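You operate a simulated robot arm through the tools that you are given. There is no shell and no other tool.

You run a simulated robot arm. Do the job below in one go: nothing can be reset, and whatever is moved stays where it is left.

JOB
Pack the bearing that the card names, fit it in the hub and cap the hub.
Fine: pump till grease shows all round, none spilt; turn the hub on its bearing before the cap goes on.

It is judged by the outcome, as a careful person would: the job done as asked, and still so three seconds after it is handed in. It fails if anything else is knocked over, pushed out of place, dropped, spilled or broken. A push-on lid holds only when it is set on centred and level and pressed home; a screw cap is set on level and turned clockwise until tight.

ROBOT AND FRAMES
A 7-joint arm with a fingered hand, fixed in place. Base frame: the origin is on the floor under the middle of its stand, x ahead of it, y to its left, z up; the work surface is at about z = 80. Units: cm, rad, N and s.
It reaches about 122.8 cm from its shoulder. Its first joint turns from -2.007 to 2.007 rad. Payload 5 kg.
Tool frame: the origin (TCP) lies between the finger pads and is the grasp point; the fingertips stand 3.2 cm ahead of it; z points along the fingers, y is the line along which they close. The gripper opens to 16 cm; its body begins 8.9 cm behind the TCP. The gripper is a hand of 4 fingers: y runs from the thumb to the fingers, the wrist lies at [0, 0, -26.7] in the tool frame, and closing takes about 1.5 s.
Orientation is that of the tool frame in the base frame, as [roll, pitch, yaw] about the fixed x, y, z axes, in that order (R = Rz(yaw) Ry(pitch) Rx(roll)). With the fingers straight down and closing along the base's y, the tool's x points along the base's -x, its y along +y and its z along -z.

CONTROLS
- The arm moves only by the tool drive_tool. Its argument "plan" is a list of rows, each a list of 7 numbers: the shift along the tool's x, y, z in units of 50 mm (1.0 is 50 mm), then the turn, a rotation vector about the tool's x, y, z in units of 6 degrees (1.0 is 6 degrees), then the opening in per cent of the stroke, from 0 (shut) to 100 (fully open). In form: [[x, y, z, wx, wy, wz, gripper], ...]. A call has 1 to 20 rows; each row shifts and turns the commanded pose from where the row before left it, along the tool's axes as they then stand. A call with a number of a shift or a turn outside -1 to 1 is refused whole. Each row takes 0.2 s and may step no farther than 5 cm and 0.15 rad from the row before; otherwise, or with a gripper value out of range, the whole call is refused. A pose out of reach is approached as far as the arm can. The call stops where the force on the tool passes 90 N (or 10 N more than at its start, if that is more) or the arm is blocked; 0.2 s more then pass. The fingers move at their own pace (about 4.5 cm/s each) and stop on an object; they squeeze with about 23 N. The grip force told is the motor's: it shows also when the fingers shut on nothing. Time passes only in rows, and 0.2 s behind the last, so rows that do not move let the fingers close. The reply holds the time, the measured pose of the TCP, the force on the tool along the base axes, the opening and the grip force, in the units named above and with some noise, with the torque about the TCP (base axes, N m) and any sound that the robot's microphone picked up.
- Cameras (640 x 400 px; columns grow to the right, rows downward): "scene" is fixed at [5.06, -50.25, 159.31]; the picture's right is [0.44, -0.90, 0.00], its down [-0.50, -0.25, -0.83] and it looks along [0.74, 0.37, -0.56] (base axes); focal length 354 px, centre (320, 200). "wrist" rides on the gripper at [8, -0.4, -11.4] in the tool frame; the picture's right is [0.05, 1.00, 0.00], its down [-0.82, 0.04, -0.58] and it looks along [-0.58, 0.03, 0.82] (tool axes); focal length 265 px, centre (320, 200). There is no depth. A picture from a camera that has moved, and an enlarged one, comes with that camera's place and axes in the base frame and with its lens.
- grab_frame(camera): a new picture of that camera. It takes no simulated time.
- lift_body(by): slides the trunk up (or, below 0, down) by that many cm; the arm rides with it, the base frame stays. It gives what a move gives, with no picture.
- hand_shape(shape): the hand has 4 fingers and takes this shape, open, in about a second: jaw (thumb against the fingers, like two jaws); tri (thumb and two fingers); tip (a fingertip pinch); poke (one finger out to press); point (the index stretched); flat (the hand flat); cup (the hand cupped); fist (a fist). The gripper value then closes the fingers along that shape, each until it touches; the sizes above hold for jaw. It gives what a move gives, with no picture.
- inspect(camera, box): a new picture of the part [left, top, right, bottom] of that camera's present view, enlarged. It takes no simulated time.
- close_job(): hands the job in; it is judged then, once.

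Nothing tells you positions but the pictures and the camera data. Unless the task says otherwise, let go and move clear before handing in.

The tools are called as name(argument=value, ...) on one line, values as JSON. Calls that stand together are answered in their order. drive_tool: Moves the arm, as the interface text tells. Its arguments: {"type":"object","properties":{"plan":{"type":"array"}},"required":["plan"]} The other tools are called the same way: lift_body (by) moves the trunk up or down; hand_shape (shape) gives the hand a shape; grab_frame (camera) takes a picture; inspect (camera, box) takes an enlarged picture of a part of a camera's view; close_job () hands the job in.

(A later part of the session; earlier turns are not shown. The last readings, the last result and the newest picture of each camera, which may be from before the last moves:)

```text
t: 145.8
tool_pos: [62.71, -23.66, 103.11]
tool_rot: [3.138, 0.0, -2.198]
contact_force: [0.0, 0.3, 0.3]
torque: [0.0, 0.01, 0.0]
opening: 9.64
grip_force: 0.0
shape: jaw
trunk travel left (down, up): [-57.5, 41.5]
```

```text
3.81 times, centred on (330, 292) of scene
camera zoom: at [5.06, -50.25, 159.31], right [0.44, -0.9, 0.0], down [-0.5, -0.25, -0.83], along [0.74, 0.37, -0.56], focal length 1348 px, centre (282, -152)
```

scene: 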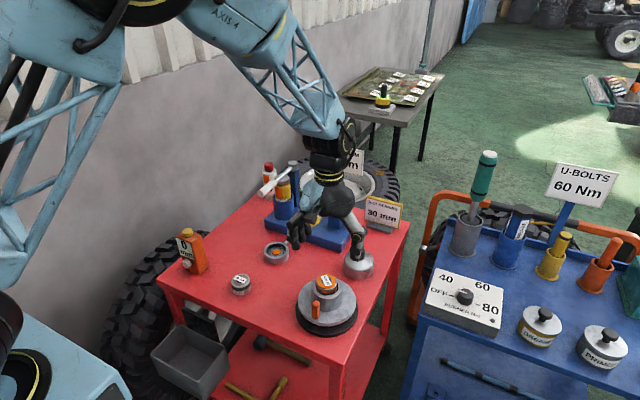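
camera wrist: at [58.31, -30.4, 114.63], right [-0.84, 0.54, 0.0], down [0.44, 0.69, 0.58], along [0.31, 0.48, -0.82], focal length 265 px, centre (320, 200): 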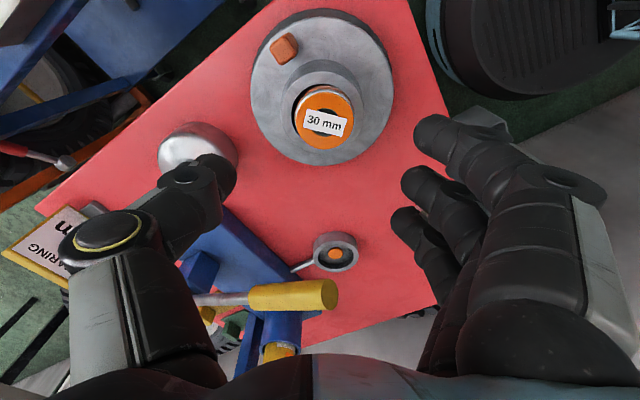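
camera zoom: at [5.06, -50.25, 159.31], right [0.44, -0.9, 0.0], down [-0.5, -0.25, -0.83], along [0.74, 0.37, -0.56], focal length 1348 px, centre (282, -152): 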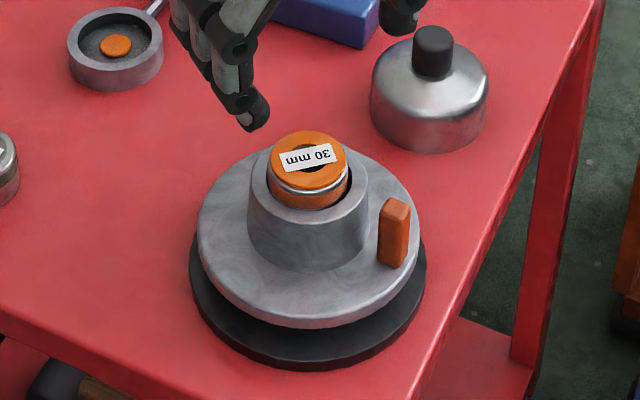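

The packed bearing sits in the hub and the hub has been turned. For the cap, I'm rising and turning the hand to the heading that keeps clear of the lever both at the cap and at the hub.

drive_tool(plan=[[0, 0, -0.6, 0, 0, 0, 45], [0, 0, -0.6, 0, 0, 0, 45], [0, 0, -0.6, 0, 0, 0, 45], [0, 0, 0, 0, 0, 1, 45], [0, 0, 0, 0, 0, 1, 45], [0, 0, 0, 0, 0, 1, 45], [0, 0, 0, 0, 0, 1, 45], [0, 0, 0, 0, 0, 1, 45], [0, 0, 0, 0, 0, 1, 45], [0, 0, 0, 0, 0, 1, 45], [0, 0, 0, 0, 0, 1, 45], [0, 0, 0, 0, 0, 1, 45], [0, 0, 0, 0, 0, 1, 45], [0, 0, 0, 0, 0, 1, 45], [0, 0, 0, 0, 0, 1, 45], [0, 0, 0, 0, 0, 0, 45]])

drive_tool(plan=[[0, 0, 0, 0, 0, 1, 45], [0, 0, 0, 0, 0, 1, 45], [0, 0, 0, 0, 0, 1, 45], [0, 0, 0, 0, 0, 1, 45], [0, 0, 0, 0, 0, 1, 45], [0, 0, 0, 0, 0, 1, 45], [0, 0, 0, 0, 0, 1, 45], [0, 0, 0, 0, 0, 1, 45], [0, 0, 0, 0, 0, 1, 45], [0, 0, 0, 0, 0, 1, 45], [0, 0, 0, 0, 0, 1, 45], [0, 0, 0, 0, 0, 1, 45], [0, 0, 0, 0, 0, 0, 45]])

grab_frame(camera="wrist")

grab_frame(camera="scene")

```text
t: 149.2
tool_pos: [62.61, -23.5, 112.11]
tool_rot: [-3.141, -0.001, 2.828]
contact_force: [-0.2, 0.0, 0.1]
torque: [0.0, 0.0, 0.01]
opening: 7.3
grip_force: 0.1
shape: jaw
trunk travel left (down, up): [-57.5, 41.5]
```

```text
t: 152.0
tool_pos: [62.63, -23.36, 112.19]
tool_rot: [-3.14, -0.001, 1.57]
contact_force: [-0.9, -0.3, 0.3]
torque: [0.01, -0.01, -0.01]
opening: 7.27
grip_force: 0.1
shape: jaw
trunk travel left (down, up): [-57.5, 41.5]
```

```text
taken
camera wrist: at [62.26, -15.42, 123.61], right [1.0, 0.05, 0.0], down [0.04, -0.82, 0.58], along [0.03, -0.58, -0.82], focal length 265 px, centre (320, 200)
```

wrist: 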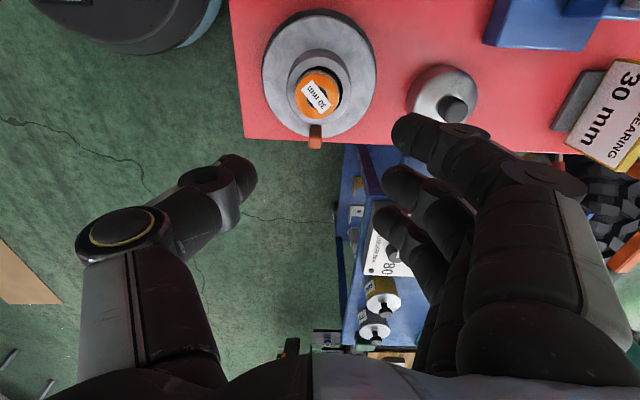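

```text
taken
```

scene: 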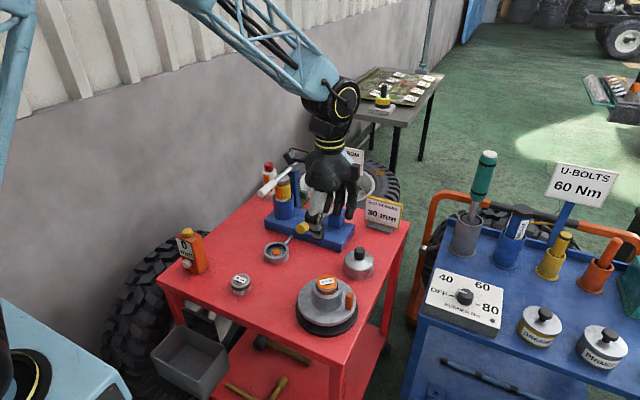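

inspect(camera="wrist", box=[385, 50, 495, 140])

inspect(camera="scene", box=[330, 235, 390, 285])

```text
4.44 times, centred on (440, 95) of wrist
camera zoom: at [62.26, -15.42, 123.61], right [1.0, 0.05, 0.0], down [0.04, -0.82, 0.58], along [0.03, -0.58, -0.82], focal length 1180 px, centre (-213, 667)
```

zoom: 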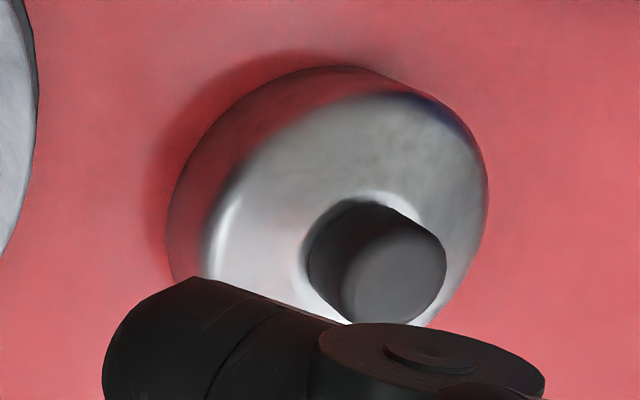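

```text
8.00 times, centred on (360, 260) of scene
camera zoom: at [5.06, -50.25, 159.31], right [0.44, -0.9, 0.0], down [-0.5, -0.25, -0.83], along [0.74, 0.37, -0.56], focal length 2830 px, centre (0, -280)
```

zoom: 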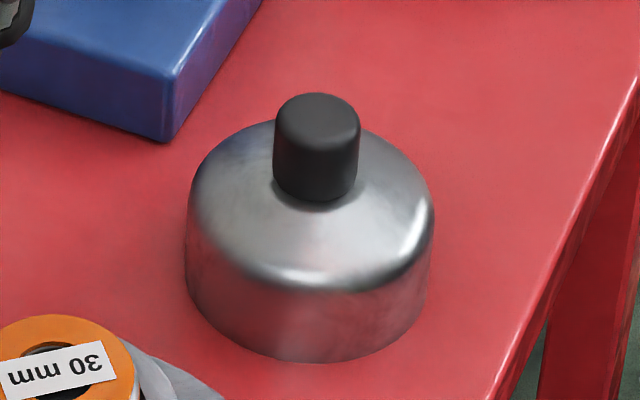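

The cap's knob is at about (81.3, -25.4) with its top at z ≈ 87.4. I'm moving above it and lowering partway.

drive_tool(plan=[[-0.082, 0.747, 0, 0, 0, 0, 45], [-0.082, 0.747, 0, 0, 0, 0, 45], [-0.082, 0.747, 0, 0, 0, 0, 45], [-0.082, 0.747, 0, 0, 0, 0, 45], [-0.082, 0.747, 0, 0, 0, 0, 45], [0, 0, 0.6, 0, 0, 0, 45], [0, 0, 0.6, 0, 0, 0, 45], [0, 0, 0.6, 0, 0, 0, 45], [0, 0, 0.6, 0, 0, 0, 45], [0, 0, 0, 0, 0, 0, 45]])

grab_frame(camera="wrist")

inspect(camera="scene", box=[290, 160, 430, 300])

```text
t: 154.2
tool_pos: [81.16, -25.66, 100.23]
tool_rot: [-3.141, 0.0, 1.572]
contact_force: [0.5, -0.1, 0.0]
torque: [-0.02, 0.03, -0.01]
opening: 7.27
grip_force: 0.0
shape: jaw
trunk travel left (down, up): [-57.5, 41.5]
```

```text
taken
camera wrist: at [80.7, -17.62, 111.64], right [1.0, 0.05, 0.0], down [0.04, -0.81, 0.58], along [0.03, -0.58, -0.82], focal length 265 px, centre (320, 200)
```

wrist: 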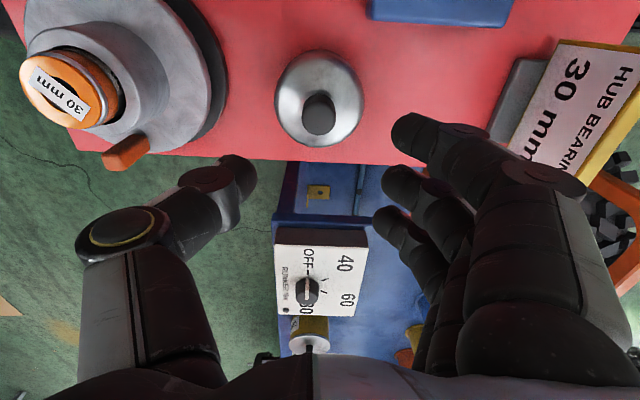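

```text
2.86 times, centred on (360, 230) of scene
camera zoom: at [5.06, -50.25, 159.31], right [0.44, -0.9, 0.0], down [-0.5, -0.25, -0.83], along [0.74, 0.37, -0.56], focal length 1011 px, centre (206, 114)
```

zoom: 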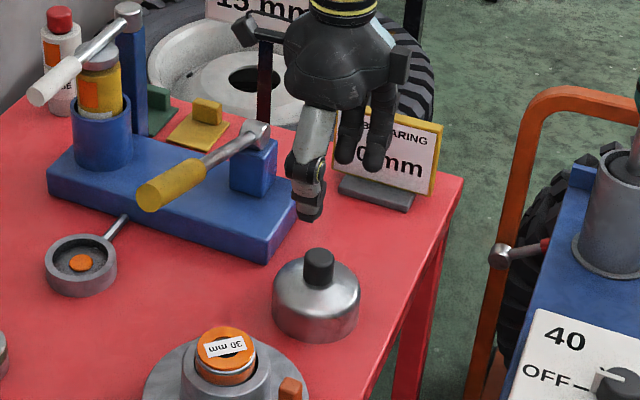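

inspect(camera="wrist", box=[0, 0, 240, 180])

inspect(camera="wrist", box=[260, 30, 380, 170])

```text
2.22 times, centred on (120, 90) of wrist
camera zoom: at [80.7, -17.62, 111.64], right [1.0, 0.05, 0.0], down [0.04, -0.81, 0.58], along [0.03, -0.58, -0.82], focal length 590 px, centre (764, 444)
```

zoom: 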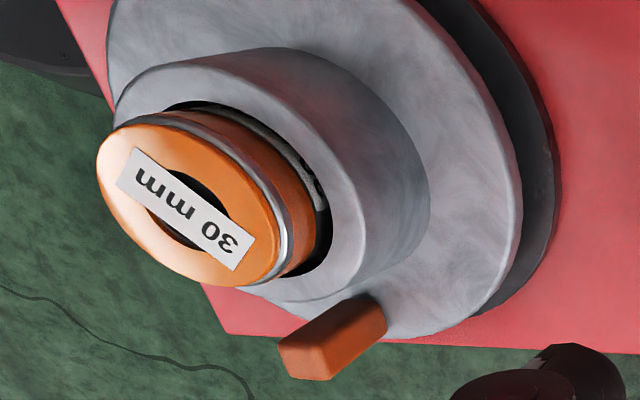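

```text
2.86 times, centred on (320, 100) of wrist
camera zoom: at [80.7, -17.62, 111.64], right [1.0, 0.05, 0.0], down [0.04, -0.81, 0.58], along [0.03, -0.58, -0.82], focal length 758 px, centre (320, 486)
```

zoom: 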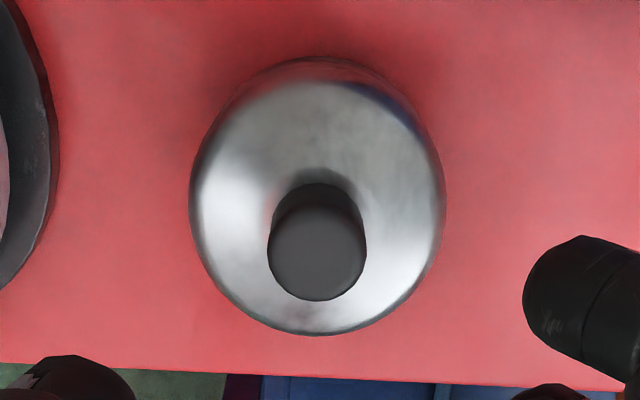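

The bearing sits straight in the hub, protruding evenly. I'm aligning with the knob and lowering over it.

drive_tool(plan=[[-0.025, -0.015, 0.5, 0, 0, 0, 45], [0, 0, 0.5, 0, 0, 0, 42], [0, 0, 0.5, 0, 0, 0, 40], [0, 0, 0.3, 0, 0, 0, 40], [0, 0, 0, 0, 0, 0, 40]])

grab_frame(camera="wrist")

inspect(camera="scene", box=[310, 190, 410, 290])

```text
t: 155.4
tool_pos: [81.24, -25.77, 91.05]
tool_rot: [-3.14, 0.001, 1.571]
contact_force: [0.5, -0.6, -0.9]
torque: [0.01, 0.02, -0.02]
opening: 6.47
grip_force: 0.0
shape: jaw
trunk travel left (down, up): [-57.5, 41.5]
```

```text
taken
camera wrist: at [80.9, -17.67, 102.48], right [1.0, 0.05, 0.0], down [0.04, -0.82, 0.58], along [0.03, -0.58, -0.82], focal length 265 px, centre (320, 200)
```

wrist: 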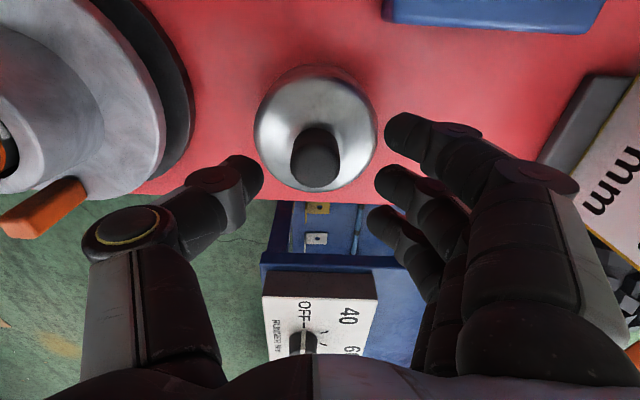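

```text
4.00 times, centred on (360, 240) of scene
camera zoom: at [5.06, -50.25, 159.31], right [0.44, -0.9, 0.0], down [-0.5, -0.25, -0.83], along [0.74, 0.37, -0.56], focal length 1415 px, centre (160, 40)
```

zoom: 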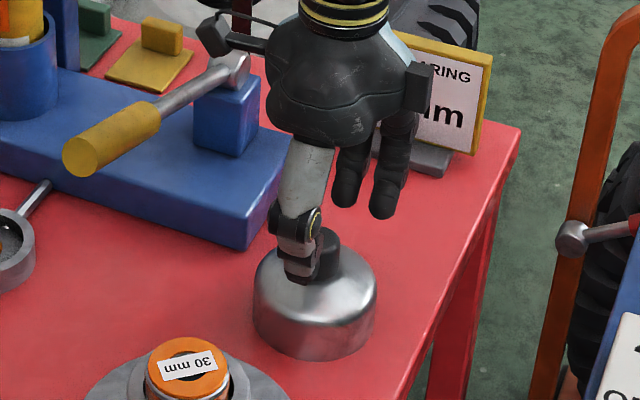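

inspect(camera="wrist", box=[220, 60, 420, 240])

```text
2.22 times, centred on (320, 150) of wrist
camera zoom: at [80.9, -17.67, 102.48], right [1.0, 0.05, 0.0], down [0.04, -0.82, 0.58], along [0.03, -0.58, -0.82], focal length 590 px, centre (320, 311)
```

zoom: 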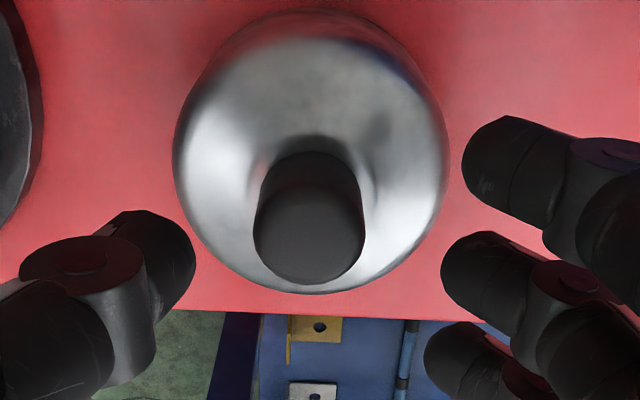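

drive_tool(plan=[[0, -0.066, 0, 0, 0, 0, 40], [0, 0, 0.2, 0, 0, 0, 40], [0, 0, 0.2, 0, 0, 0, 40], [0, 0, 0, 0, 0, 0, 40]])

inspect(camera="wrist", box=[220, 60, 420, 240])

inspect(camera="scene", box=[320, 220, 390, 290])

```text
t: 156.4
tool_pos: [80.96, -25.58, 89.14]
tool_rot: [-3.14, 0.001, 1.573]
contact_force: [0.1, 0.4, -0.3]
torque: [0.0, 0.01, -0.01]
opening: 6.46
grip_force: 0.1
shape: jaw
trunk travel left (down, up): [-57.5, 41.5]
```

```text
2.22 times, centred on (320, 150) of wrist
camera zoom: at [80.5, -17.6, 100.59], right [1.0, 0.05, 0.0], down [0.04, -0.81, 0.58], along [0.03, -0.58, -0.82], focal length 590 px, centre (320, 311)
```

zoom: 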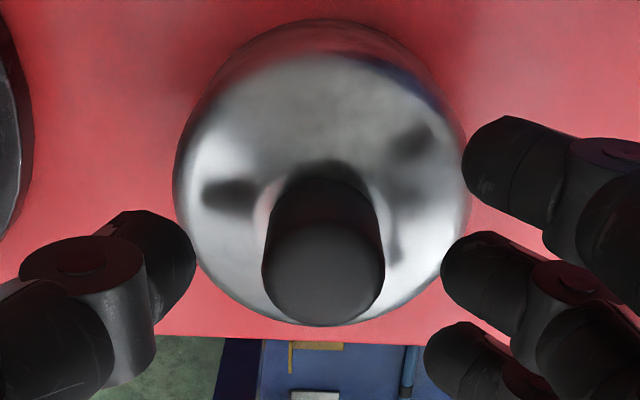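

```text
5.71 times, centred on (355, 255) of scene
camera zoom: at [5.06, -50.25, 159.31], right [0.44, -0.9, 0.0], down [-0.5, -0.25, -0.83], along [0.74, 0.37, -0.56], focal length 2021 px, centre (120, -114)
```

zoom: 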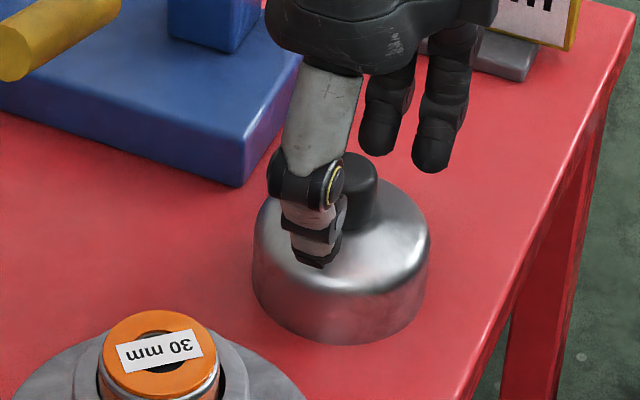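

drive_tool(plan=[[0, 0, 0, 0, 0, 0, 30], [0, 0, 0, 0, 0, 0, 25], [0, 0, 0, 0, 0, 0, 20], [0, 0, 0, 0, 0, 0, 14], [0, 0, 0, 0, 0, 0, 8], [0, 0, 0, 0, 0, 0, 0], [0, 0, 0, 0, 0, 0, 0], [0, 0, 0, 0, 0, 0, 0]])

inspect(camera="wrist", box=[220, 60, 420, 240])

inspect(camera="scene", box=[320, 220, 390, 290])

```text
t: 158.2
tool_pos: [80.87, -25.73, 89.21]
tool_rot: [-3.141, 0.0, 1.573]
contact_force: [-2.6, -0.1, 4.5]
torque: [0.01, -0.1, -0.01]
opening: 0.93
grip_force: 22.7
shape: jaw
trunk travel left (down, up): [-57.5, 41.5]
```

```text
2.22 times, centred on (320, 150) of wrist
camera zoom: at [80.47, -17.61, 100.64], right [1.0, 0.05, 0.0], down [0.04, -0.81, 0.58], along [0.03, -0.58, -0.82], focal length 590 px, centre (320, 311)
```

zoom: 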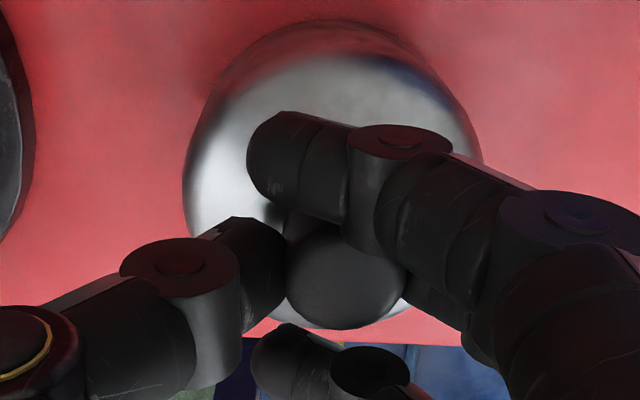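

```text
5.71 times, centred on (355, 255) of scene
camera zoom: at [5.06, -50.25, 159.31], right [0.44, -0.9, 0.0], down [-0.5, -0.25, -0.83], along [0.74, 0.37, -0.56], focal length 2021 px, centre (120, -114)
```

zoom: 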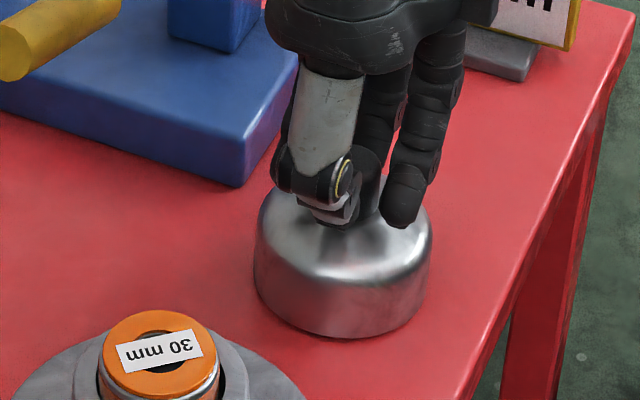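

The knob is held between the thumb and middle finger, with the other fingers caging it. I'm lifting slowly and checking the cap hangs level.

drive_tool(plan=[[0, 0, -0.1, 0, 0, 0, 0], [0, 0, -0.1, 0, 0, 0, 0], [0, 0, -0.2, 0, 0, 0, 0], [0, 0, -0.3, 0, 0, 0, 0], [0, 0, 0, 0, 0, 0, 0]])

inspect(camera="wrist", box=[200, 40, 440, 240])

inspect(camera="scene", box=[320, 210, 400, 290])

```text
t: 159.4
tool_pos: [81.0, -25.62, 92.64]
tool_rot: [-3.139, -0.001, 1.573]
contact_force: [0.1, 0.0, -0.9]
torque: [-0.01, 0.0, 0.0]
opening: 0.82
grip_force: 22.8
shape: jaw
trunk travel left (down, up): [-57.5, 41.5]
```

```text
2.00 times, centred on (320, 140) of wrist
camera zoom: at [80.6, -17.58, 104.03], right [1.0, 0.05, 0.0], down [0.04, -0.82, 0.58], along [0.03, -0.58, -0.82], focal length 531 px, centre (320, 320)
```

zoom: 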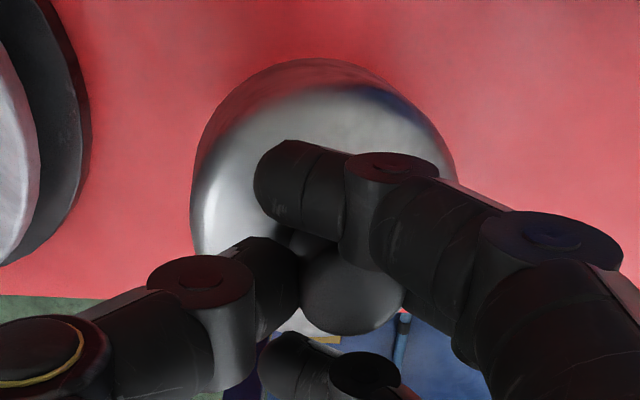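

```text
5.00 times, centred on (360, 250) of scene
camera zoom: at [5.06, -50.25, 159.31], right [0.44, -0.9, 0.0], down [-0.5, -0.25, -0.83], along [0.74, 0.37, -0.56], focal length 1769 px, centre (120, -50)
```

zoom: 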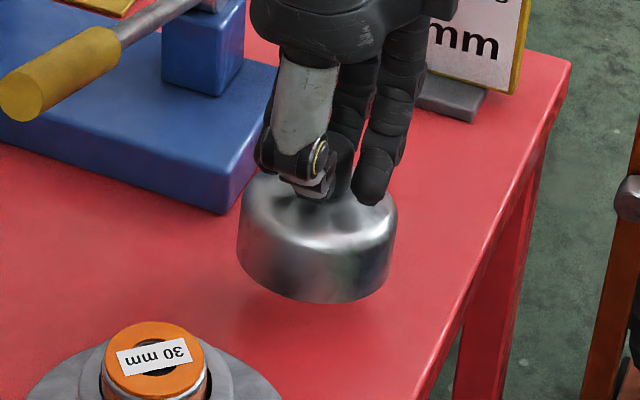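

The cap hangs a little tilted from the knob, so this grip isn't good for a level fit. I'll set it back down gently and re-grip it around its body, as I did with the bearing.

drive_tool(plan=[[0, 0, 0.3, 0, 0, 0, 0], [0, 0, 0.2, 0, 0, 0, 0], [0, 0, 0.1, 0, 0, 0, 0], [0, 0, 0, 0, 0, 0, 0]])

inspect(camera="scene", box=[320, 210, 400, 290])

```text
t: 160.4
tool_pos: [80.87, -25.57, 89.7]
tool_rot: [-3.139, 0.0, 1.573]
contact_force: [0.6, -0.3, -0.3]
torque: [0.0, -0.06, -0.01]
opening: 0.85
grip_force: 22.8
shape: jaw
trunk travel left (down, up): [-57.5, 41.5]
```

```text
5.00 times, centred on (360, 250) of scene
camera zoom: at [5.06, -50.25, 159.31], right [0.44, -0.9, 0.0], down [-0.5, -0.25, -0.83], along [0.74, 0.37, -0.56], focal length 1769 px, centre (120, -50)
```

zoom: 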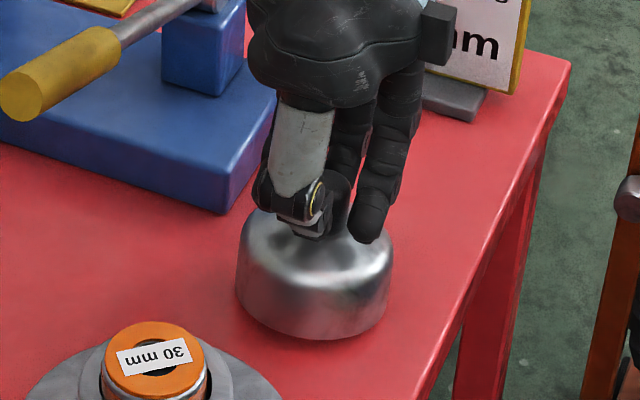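

drive_tool(plan=[[0, 0, 0.06, 0, 0, 0, 0], [0, 0, 0.04, 0, 0, 0, 0], [0, 0, 0, 0, 0, 0, 0]])

inspect(camera="scene", box=[320, 210, 400, 290])

```text
t: 161.2
tool_pos: [80.86, -25.54, 89.28]
tool_rot: [3.14, 0.0, 1.572]
contact_force: [-2.0, 0.0, 6.6]
torque: [0.02, -0.29, 0.0]
opening: 0.89
grip_force: 22.7
shape: jaw
trunk travel left (down, up): [-57.5, 41.5]
```

```text
5.00 times, centred on (360, 250) of scene
camera zoom: at [5.06, -50.25, 159.31], right [0.44, -0.9, 0.0], down [-0.5, -0.25, -0.83], along [0.74, 0.37, -0.56], focal length 1769 px, centre (120, -50)
```

zoom: 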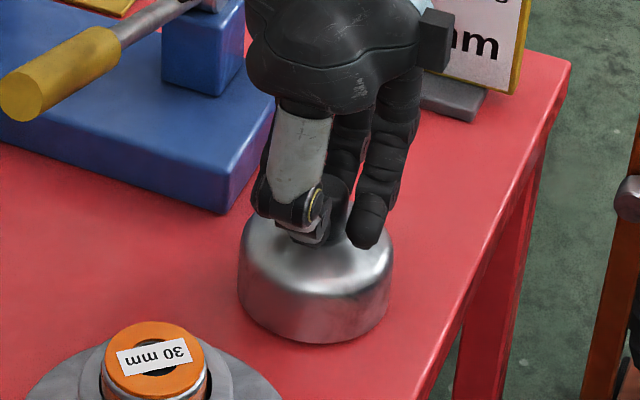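

The cap is flat on the table again. I'm opening slowly, rising, and looking.

drive_tool(plan=[[0, 0, 0, 0, 0, 0, 8], [0, 0, 0, 0, 0, 0, 15], [0, 0, 0, 0, 0, 0, 25], [0, 0, 0, 0, 0, 0, 38], [0, 0, 0, 0, 0, 0, 42], [0, 0, 0, 0, 0, 0, 42], [0, 0, -0.3, 0, 0, 0, 42], [0, 0, -0.6, 0, 0, 0, 60], [0, 0, -0.6, 0, 0, 0, 80], [0, 0, 0, 0, 0, 0, 80], [0, 0, 0, 0, 0, 0, 80]])

grab_frame(camera="wrist")

inspect(camera="wrist", box=[230, 50, 410, 200])

inspect(camera="scene", box=[320, 210, 400, 290])

```text
t: 163.6
tool_pos: [80.79, -25.6, 96.87]
tool_rot: [-3.14, -0.001, 1.572]
contact_force: [0.8, 0.3, 0.0]
torque: [0.01, 0.0, -0.03]
opening: 12.78
grip_force: 0.0
shape: jaw
trunk travel left (down, up): [-57.5, 41.5]
```

```text
taken
camera wrist: at [80.37, -17.58, 108.24], right [1.0, 0.05, 0.0], down [0.04, -0.82, 0.58], along [0.03, -0.58, -0.82], focal length 265 px, centre (320, 200)
```

wrist: 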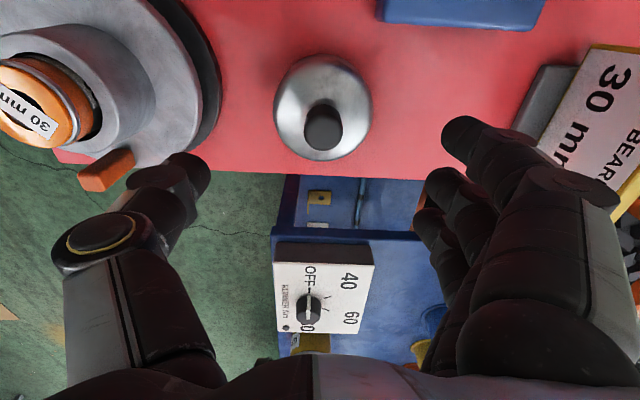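

```text
2.67 times, centred on (320, 125) of wrist
camera zoom: at [80.37, -17.58, 108.24], right [1.0, 0.05, 0.0], down [0.04, -0.82, 0.58], along [0.03, -0.58, -0.82], focal length 708 px, centre (320, 400)
```

zoom: 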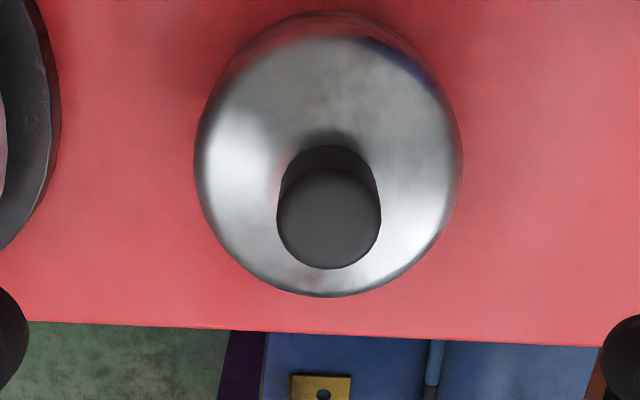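

```text
5.00 times, centred on (360, 250) of scene
camera zoom: at [5.06, -50.25, 159.31], right [0.44, -0.9, 0.0], down [-0.5, -0.25, -0.83], along [0.74, 0.37, -0.56], focal length 1769 px, centre (120, -50)
```

zoom: 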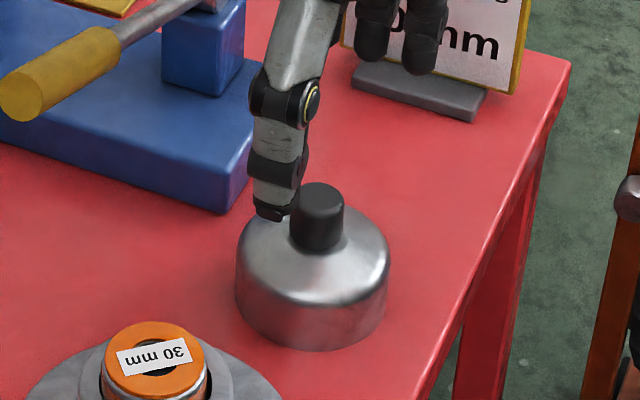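

The cap is back on the table, level, at about (81.06, -25.56). I'm lowering the wide-open hand around its body.

drive_tool(plan=[[0, 0.056, 0.5, 0, 0, 0, 80], [0, 0, 0.5, 0, 0, 0, 80], [0, 0, 0.5, 0, 0, 0, 80], [0, 0, 0, 0, 0, 0, 80]])

grab_frame(camera="wrist")

inspect(camera="scene", box=[290, 190, 410, 310])

```text
t: 164.6
tool_pos: [81.16, -25.58, 89.27]
tool_rot: [-3.139, 0.0, 1.574]
contact_force: [0.0, 0.0, 0.2]
torque: [-0.03, 0.03, -0.01]
opening: 12.79
grip_force: 0.1
shape: jaw
trunk travel left (down, up): [-57.5, 41.5]
```

```text
taken
camera wrist: at [80.87, -17.62, 100.59], right [1.0, 0.05, 0.0], down [0.04, -0.81, 0.58], along [0.03, -0.58, -0.82], focal length 265 px, centre (320, 200)
```

wrist: 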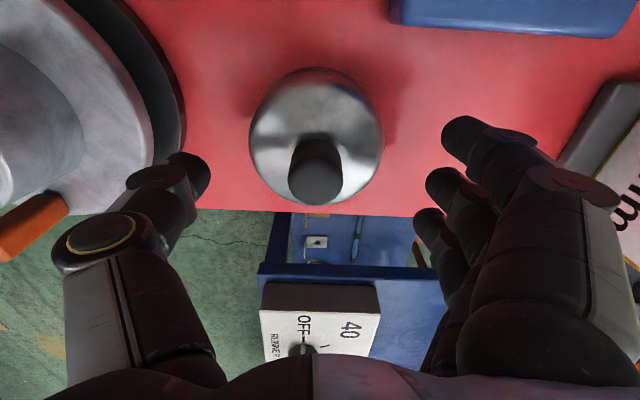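

```text
3.33 times, centred on (350, 250) of scene
camera zoom: at [5.06, -50.25, 159.31], right [0.44, -0.9, 0.0], down [-0.5, -0.25, -0.83], along [0.74, 0.37, -0.56], focal length 1179 px, centre (220, 33)
```

zoom: 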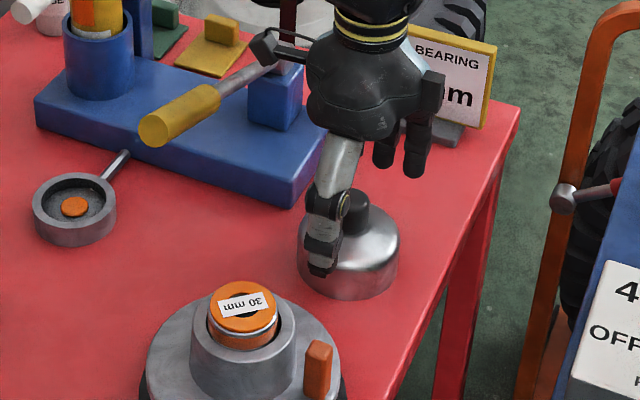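

drive_tool(plan=[[0, -0.05, 0.3, 0, 0, 0, 80], [0, 0, 0.3, 0, 0, 0, 80], [0, 0, 0.2, 0, 0, 0, 80], [0, 0, 0, 0, 0, 0, 80]])

grab_frame(camera="wrist")

inspect(camera="scene", box=[300, 210, 400, 310])

```text
t: 165.6
tool_pos: [80.95, -25.53, 85.07]
tool_rot: [-3.14, 0.001, 1.574]
contact_force: [-0.3, 0.2, 0.9]
torque: [-0.03, 0.05, 0.03]
opening: 12.78
grip_force: 0.0
shape: jaw
trunk travel left (down, up): [-57.5, 41.5]
```

```text
taken
camera wrist: at [80.55, -17.54, 96.49], right [1.0, 0.05, 0.0], down [0.04, -0.82, 0.58], along [0.03, -0.58, -0.82], focal length 265 px, centre (320, 200)
```

wrist: 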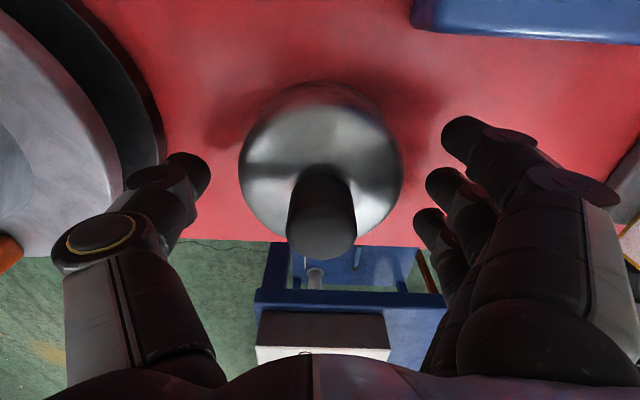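

```text
4.00 times, centred on (350, 260) of scene
camera zoom: at [5.06, -50.25, 159.31], right [0.44, -0.9, 0.0], down [-0.5, -0.25, -0.83], along [0.74, 0.37, -0.56], focal length 1415 px, centre (200, -40)
```

zoom: 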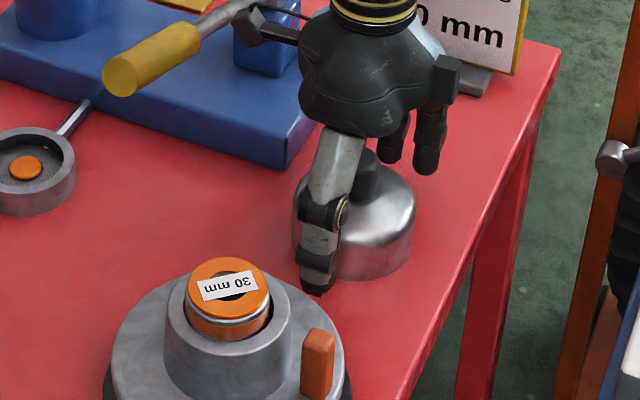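

drive_tool(plan=[[0, 0, 0, 0, 0, 0, 68], [0, 0, 0, 0, 0, 0, 62], [0, 0, 0, 0, 0, 0, 56], [0, 0, 0, 0, 0, 0, 50], [0, 0, 0, 0, 0, 0, 44], [0, 0, 0, 0, 0, 0, 38], [0, 0, 0, 0, 0, 0, 30], [0, 0, 0, 0, 0, 0, 30], [0, 0, 0, 0, 0, 0, 30]])

grab_frame(camera="wrist")

inspect(camera="scene", box=[300, 210, 400, 310])

```text
t: 167.6
tool_pos: [80.96, -25.68, 85.09]
tool_rot: [-3.14, 0.0, 1.573]
contact_force: [0.1, -0.1, 0.9]
torque: [0.01, -0.01, -0.01]
opening: 8.14
grip_force: 23.0
shape: jaw
trunk travel left (down, up): [-57.5, 41.5]
```

```text
taken
camera wrist: at [80.54, -17.54, 96.48], right [1.0, 0.05, 0.0], down [0.04, -0.82, 0.58], along [0.03, -0.58, -0.82], focal length 265 px, centre (320, 200)
```

wrist: 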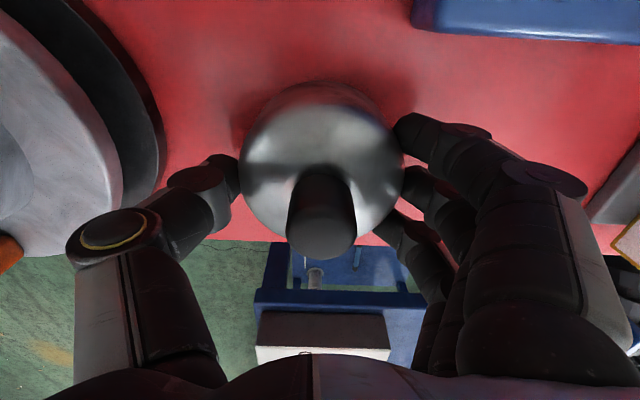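

```text
4.00 times, centred on (350, 260) of scene
camera zoom: at [5.06, -50.25, 159.31], right [0.44, -0.9, 0.0], down [-0.5, -0.25, -0.83], along [0.74, 0.37, -0.56], focal length 1415 px, centre (200, -40)
```

zoom: 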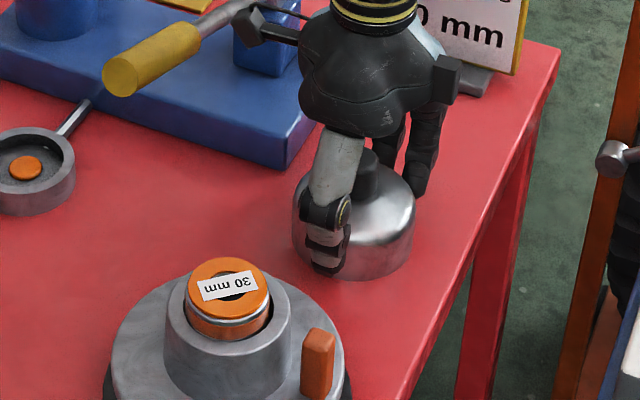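

The cap body is gripped all round and it didn't shift. I'm lifting slowly and checking that it stays level.

drive_tool(plan=[[0, 0, -0.1, 0, 0, 0, 30], [0, 0, -0.2, 0, 0, 0, 30], [0, 0, -0.3, 0, 0, 0, 30], [0, 0, 0, 0, 0, 0, 30]])

grab_frame(camera="wrist")

inspect(camera="scene", box=[310, 210, 400, 300])

```text
t: 168.6
tool_pos: [80.86, -25.54, 88.04]
tool_rot: [-3.14, -0.001, 1.572]
contact_force: [0.5, -0.4, -2.7]
torque: [0.03, -0.01, -0.04]
opening: 8.12
grip_force: 23.7
shape: jaw
trunk travel left (down, up): [-57.5, 41.5]
```

```text
taken
camera wrist: at [80.48, -17.51, 99.52], right [1.0, 0.05, 0.0], down [0.04, -0.82, 0.58], along [0.03, -0.58, -0.82], focal length 265 px, centre (320, 200)
```

wrist: 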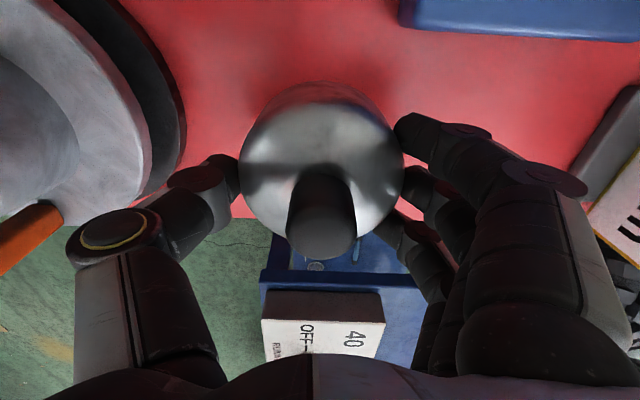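

```text
4.44 times, centred on (355, 255) of scene
camera zoom: at [5.06, -50.25, 159.31], right [0.44, -0.9, 0.0], down [-0.5, -0.25, -0.83], along [0.74, 0.37, -0.56], focal length 1572 px, centre (164, -44)
```

zoom: 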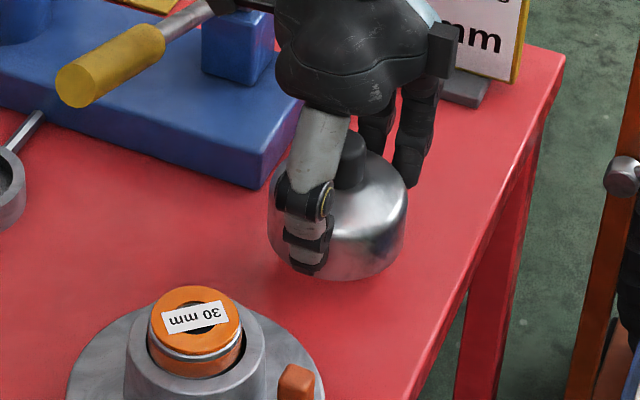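

The cap is level and centred in the hand. I'm raising it above the bearing height and carrying it over the hub.

drive_tool(plan=[[0, 0, -0.56, 0, 0, 0, 30], [0, 0, -0.56, 0, 0, 0, 30], [0, 0, -0.56, 0, 0, 0, 30], [0, 0, -0.56, 0, 0, 0, 30], [0, 0, -0.56, 0, 0, 0, 30], [0.05, -0.43, 0, 0, 0, 0, 30], [0.08, -0.7, 0, 0, 0, 0, 30], [0.08, -0.7, 0, 0, 0, 0, 30], [0.08, -0.7, 0, 0, 0, 0, 30], [0.08, -0.7, 0, 0, 0, 0, 30], [0.05, -0.43, 0, 0, 0, 0, 30], [0, 0, 0, 0, 0, 0, 30]])

grab_frame(camera="wrist")

inspect(camera="scene", box=[250, 190, 400, 340])

```text
t: 171.2
tool_pos: [62.89, -23.48, 102.14]
tool_rot: [-3.14, -0.001, 1.571]
contact_force: [-0.6, -0.3, -1.0]
torque: [-0.01, -0.02, 0.0]
opening: 8.12
grip_force: 23.0
shape: jaw
trunk travel left (down, up): [-57.5, 41.5]
```

```text
taken
camera wrist: at [62.39, -15.45, 113.58], right [1.0, 0.05, 0.0], down [0.04, -0.82, 0.58], along [0.03, -0.58, -0.82], focal length 265 px, centre (320, 200)
```

wrist: 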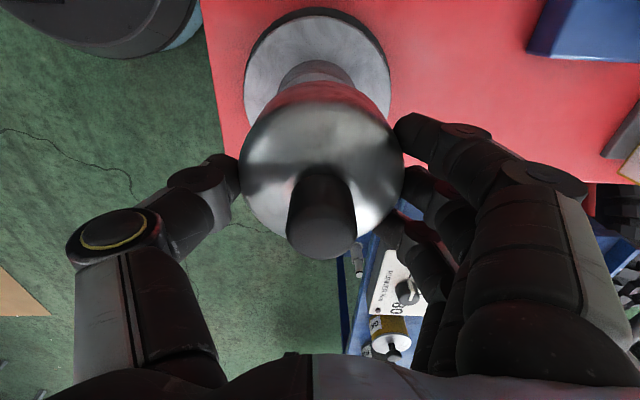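

```text
2.67 times, centred on (325, 265) of scene
camera zoom: at [5.06, -50.25, 159.31], right [0.44, -0.9, 0.0], down [-0.5, -0.25, -0.83], along [0.74, 0.37, -0.56], focal length 943 px, centre (307, 27)
```

zoom: 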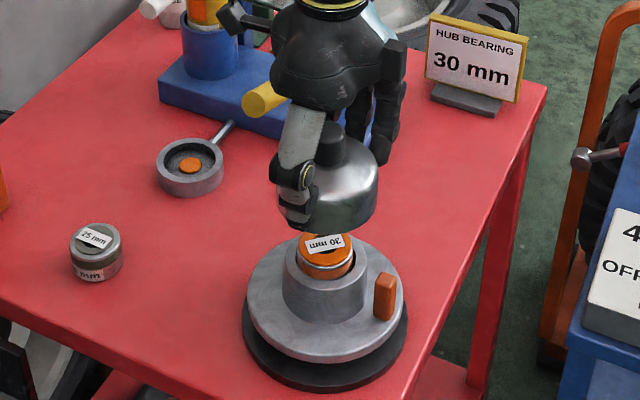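

drive_tool(plan=[[0.01, -0.05, 0, 0, 0, 0, 30], [0, 0, 0.4, 0, 0, 0, 30], [0, 0, 0.4, 0, 0, 0, 30], [0, 0, 0, 0, 0, 0, 30]])

inspect(camera="wrist", box=[200, 0, 440, 260])

inspect(camera="scene", box=[280, 220, 380, 330])

```text
t: 172.2
tool_pos: [62.46, -23.48, 98.22]
tool_rot: [-3.14, 0.002, 1.572]
contact_force: [-0.4, -0.9, -2.4]
torque: [0.05, 0.0, -0.01]
opening: 8.15
grip_force: 22.9
shape: jaw
trunk travel left (down, up): [-57.5, 41.5]
```

```text
1.54 times, centred on (320, 130) of wrist
camera zoom: at [62.08, -15.42, 109.66], right [1.0, 0.05, 0.0], down [0.04, -0.81, 0.58], along [0.03, -0.58, -0.82], focal length 408 px, centre (320, 308)
```

zoom: 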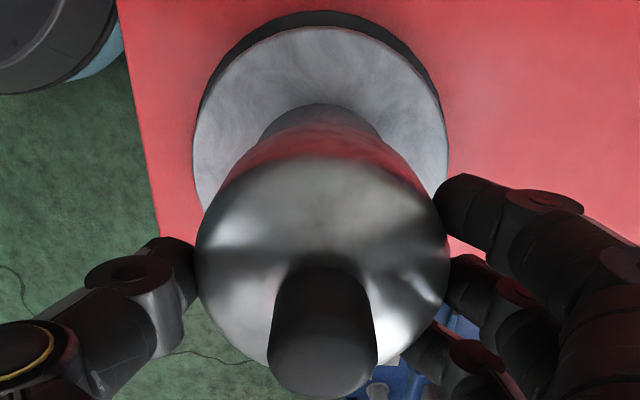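

```text
3.64 times, centred on (330, 275) of scene
camera zoom: at [5.06, -50.25, 159.31], right [0.44, -0.9, 0.0], down [-0.5, -0.25, -0.83], along [0.74, 0.37, -0.56], focal length 1286 px, centre (284, -73)
```

zoom: 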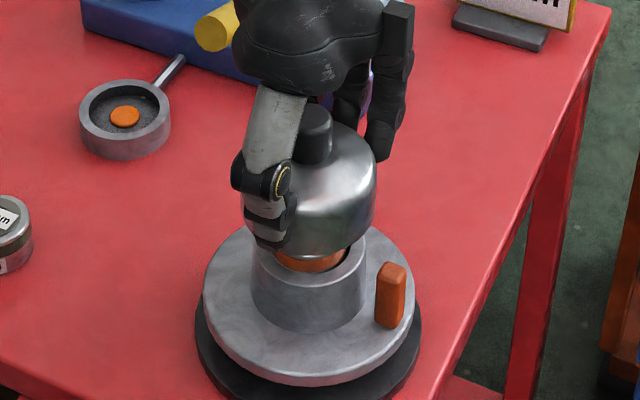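

Cap and hub line up to within about a millimetre in both views. I'm lowering in small steps with the force in view.

drive_tool(plan=[[0, 0, 0.2, 0, 0, 0, 30], [0, 0, 0.2, 0, 0, 0, 30], [0, 0, 0.1, 0, 0, 0, 30], [0, 0, 0, 0, 0, 0, 30]])

inspect(camera="scene", box=[280, 220, 380, 330])

inspect(camera="wrist", box=[200, 0, 440, 260])

```text
t: 173.2
tool_pos: [62.52, -23.36, 95.67]
tool_rot: [-3.14, 0.0, 1.573]
contact_force: [-0.4, -0.4, -0.4]
torque: [-0.01, 0.0, -0.01]
opening: 8.14
grip_force: 23.1
shape: jaw
trunk travel left (down, up): [-57.5, 41.5]
```

```text
3.64 times, centred on (330, 275) of scene
camera zoom: at [5.06, -50.25, 159.31], right [0.44, -0.9, 0.0], down [-0.5, -0.25, -0.83], along [0.74, 0.37, -0.56], focal length 1286 px, centre (284, -73)
```

zoom: 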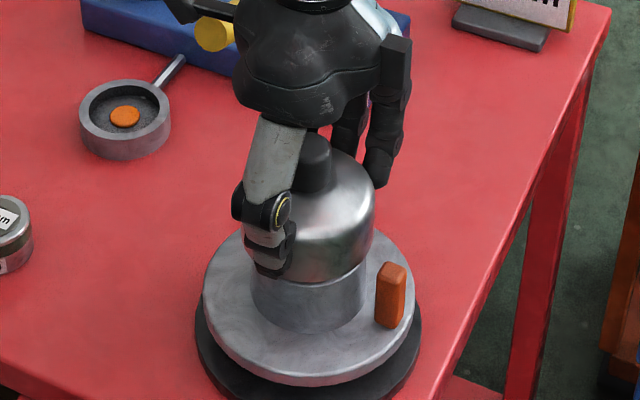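

```text
1.54 times, centred on (320, 130) of wrist
camera zoom: at [62.05, -15.41, 107.08], right [1.0, 0.05, 0.0], down [0.04, -0.82, 0.58], along [0.03, -0.58, -0.82], focal length 408 px, centre (320, 308)
```

zoom: 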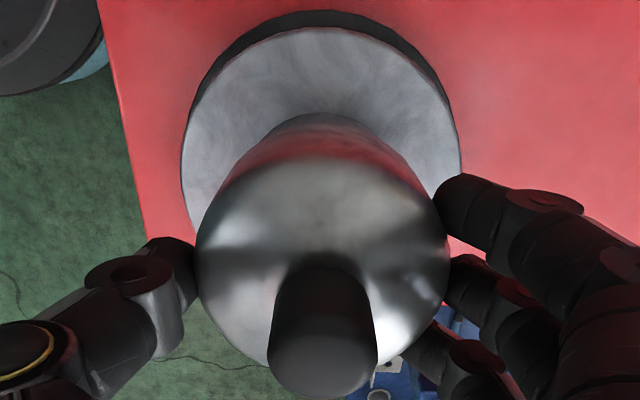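

drive_tool(plan=[[0, 0, 0.1, 0, 0, 0, 30], [0, 0, 0.1, 0, 0, 0, 30], [0, 0, 0.08, 0, 0, 0, 30], [0, 0, 0, 0, 0, 0, 30]])

inspect(camera="scene", box=[290, 240, 370, 320])

inspect(camera="wrist", box=[200, 0, 440, 260])

```text
t: 174.2
tool_pos: [62.38, -23.53, 94.36]
tool_rot: [-3.14, -0.001, 1.573]
contact_force: [-0.2, -0.4, -1.2]
torque: [-0.06, -0.02, 0.02]
opening: 8.11
grip_force: 22.7
shape: jaw
trunk travel left (down, up): [-57.5, 41.5]
```

```text
5.00 times, centred on (330, 280) of scene
camera zoom: at [5.06, -50.25, 159.31], right [0.44, -0.9, 0.0], down [-0.5, -0.25, -0.83], along [0.74, 0.37, -0.56], focal length 1769 px, centre (270, -200)
```

zoom: 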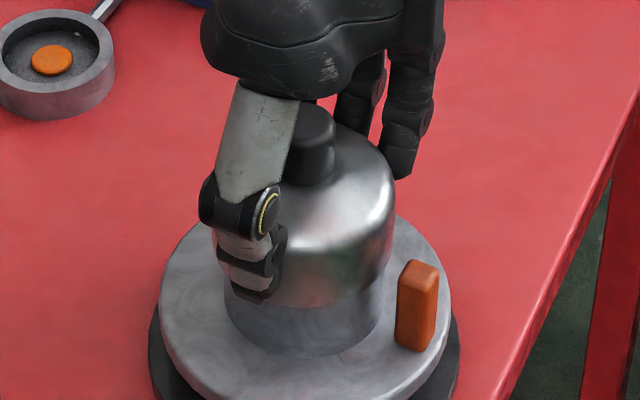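

```text
1.54 times, centred on (320, 130) of wrist
camera zoom: at [62.01, -15.45, 105.7], right [1.0, 0.05, 0.0], down [0.04, -0.81, 0.58], along [0.03, -0.58, -0.82], focal length 408 px, centre (320, 308)
```

zoom: 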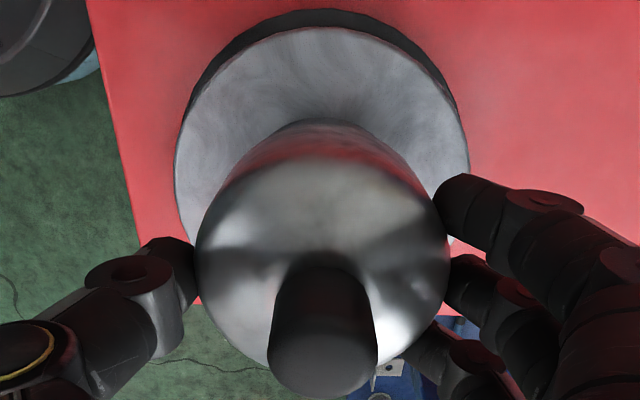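

drive_tool(plan=[[0, 0, 0.06, 0, 0, 0, 30], [0, 0, 0.06, 0, 0, 0, 30], [0, 0, 0, 0, 0, 0, 30]])

inspect(camera="scene", box=[290, 240, 370, 320])

```text
t: 175.0
tool_pos: [62.41, -23.53, 93.72]
tool_rot: [-3.139, 0.0, 1.574]
contact_force: [0.7, -2.6, -1.0]
torque: [-0.11, -0.03, -0.01]
opening: 8.13
grip_force: 23.0
shape: jaw
trunk travel left (down, up): [-57.5, 41.5]
```

```text
5.00 times, centred on (330, 280) of scene
camera zoom: at [5.06, -50.25, 159.31], right [0.44, -0.9, 0.0], down [-0.5, -0.25, -0.83], along [0.74, 0.37, -0.56], focal length 1769 px, centre (270, -200)
```

zoom: 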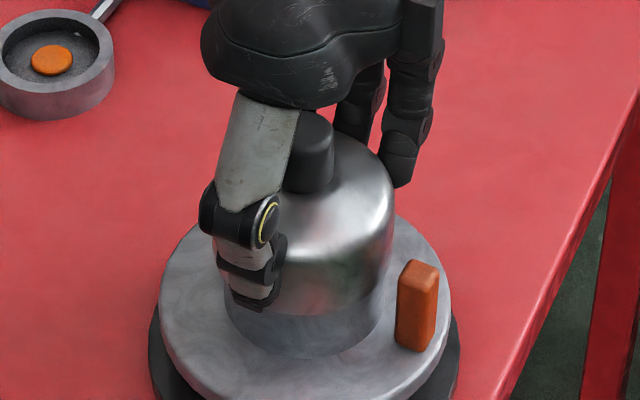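

The skirt has started over the boss, with a slight sideways touch. I'm nudging 1 mm toward -y and continuing down.

drive_tool(plan=[[-0.02, 0, 0, 0, 0, 0, 30], [0, 0, 0.06, 0, 0, 0, 30], [0, 0, 0.06, 0, 0, 0, 30], [0, 0, 0, 0, 0, 0, 30]])

inspect(camera="scene", box=[290, 240, 370, 320])

```text
t: 176.0
tool_pos: [62.38, -23.62, 93.16]
tool_rot: [-3.139, 0.001, 1.573]
contact_force: [-0.1, -0.6, -1.7]
torque: [-0.02, 0.02, -0.03]
opening: 8.15
grip_force: 22.5
shape: jaw
trunk travel left (down, up): [-57.5, 41.5]
```

```text
5.00 times, centred on (330, 280) of scene
camera zoom: at [5.06, -50.25, 159.31], right [0.44, -0.9, 0.0], down [-0.5, -0.25, -0.83], along [0.74, 0.37, -0.56], focal length 1769 px, centre (270, -200)
```

zoom: 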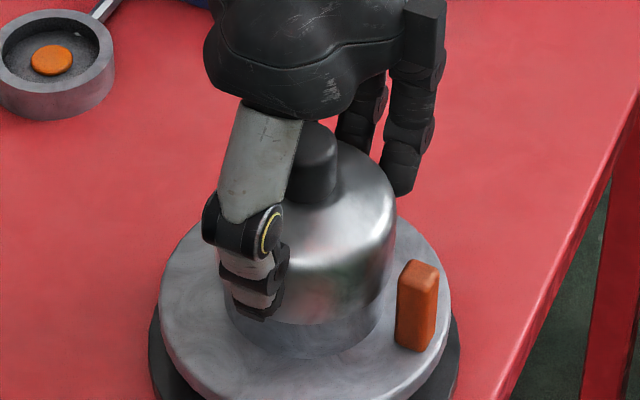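

drive_tool(plan=[[0, 0, 0.08, 0, 0, 0, 30], [0, 0, 0.08, 0, 0, 0, 30], [0, 0, 0, 0, 0, 0, 30]])

inspect(camera="scene", box=[290, 240, 370, 320])

```text
t: 176.8
tool_pos: [62.52, -23.71, 92.42]
tool_rot: [-3.141, 0.003, 1.574]
contact_force: [-0.1, 0.7, 13.1]
torque: [0.04, 0.02, 0.03]
opening: 8.11
grip_force: 23.2
shape: jaw
trunk travel left (down, up): [-57.5, 41.5]
```

```text
5.00 times, centred on (330, 280) of scene
camera zoom: at [5.06, -50.25, 159.31], right [0.44, -0.9, 0.0], down [-0.5, -0.25, -0.83], along [0.74, 0.37, -0.56], focal length 1769 px, centre (270, -200)
```

zoom: 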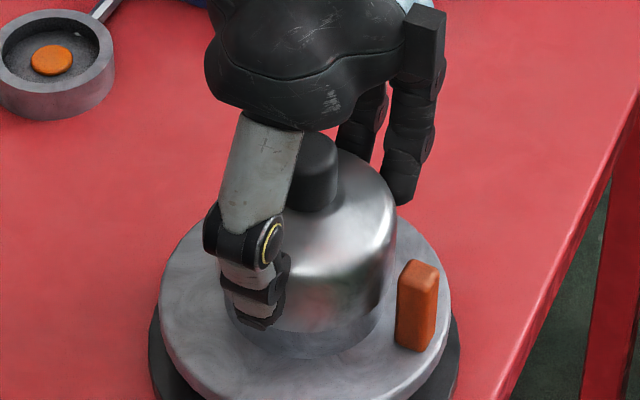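

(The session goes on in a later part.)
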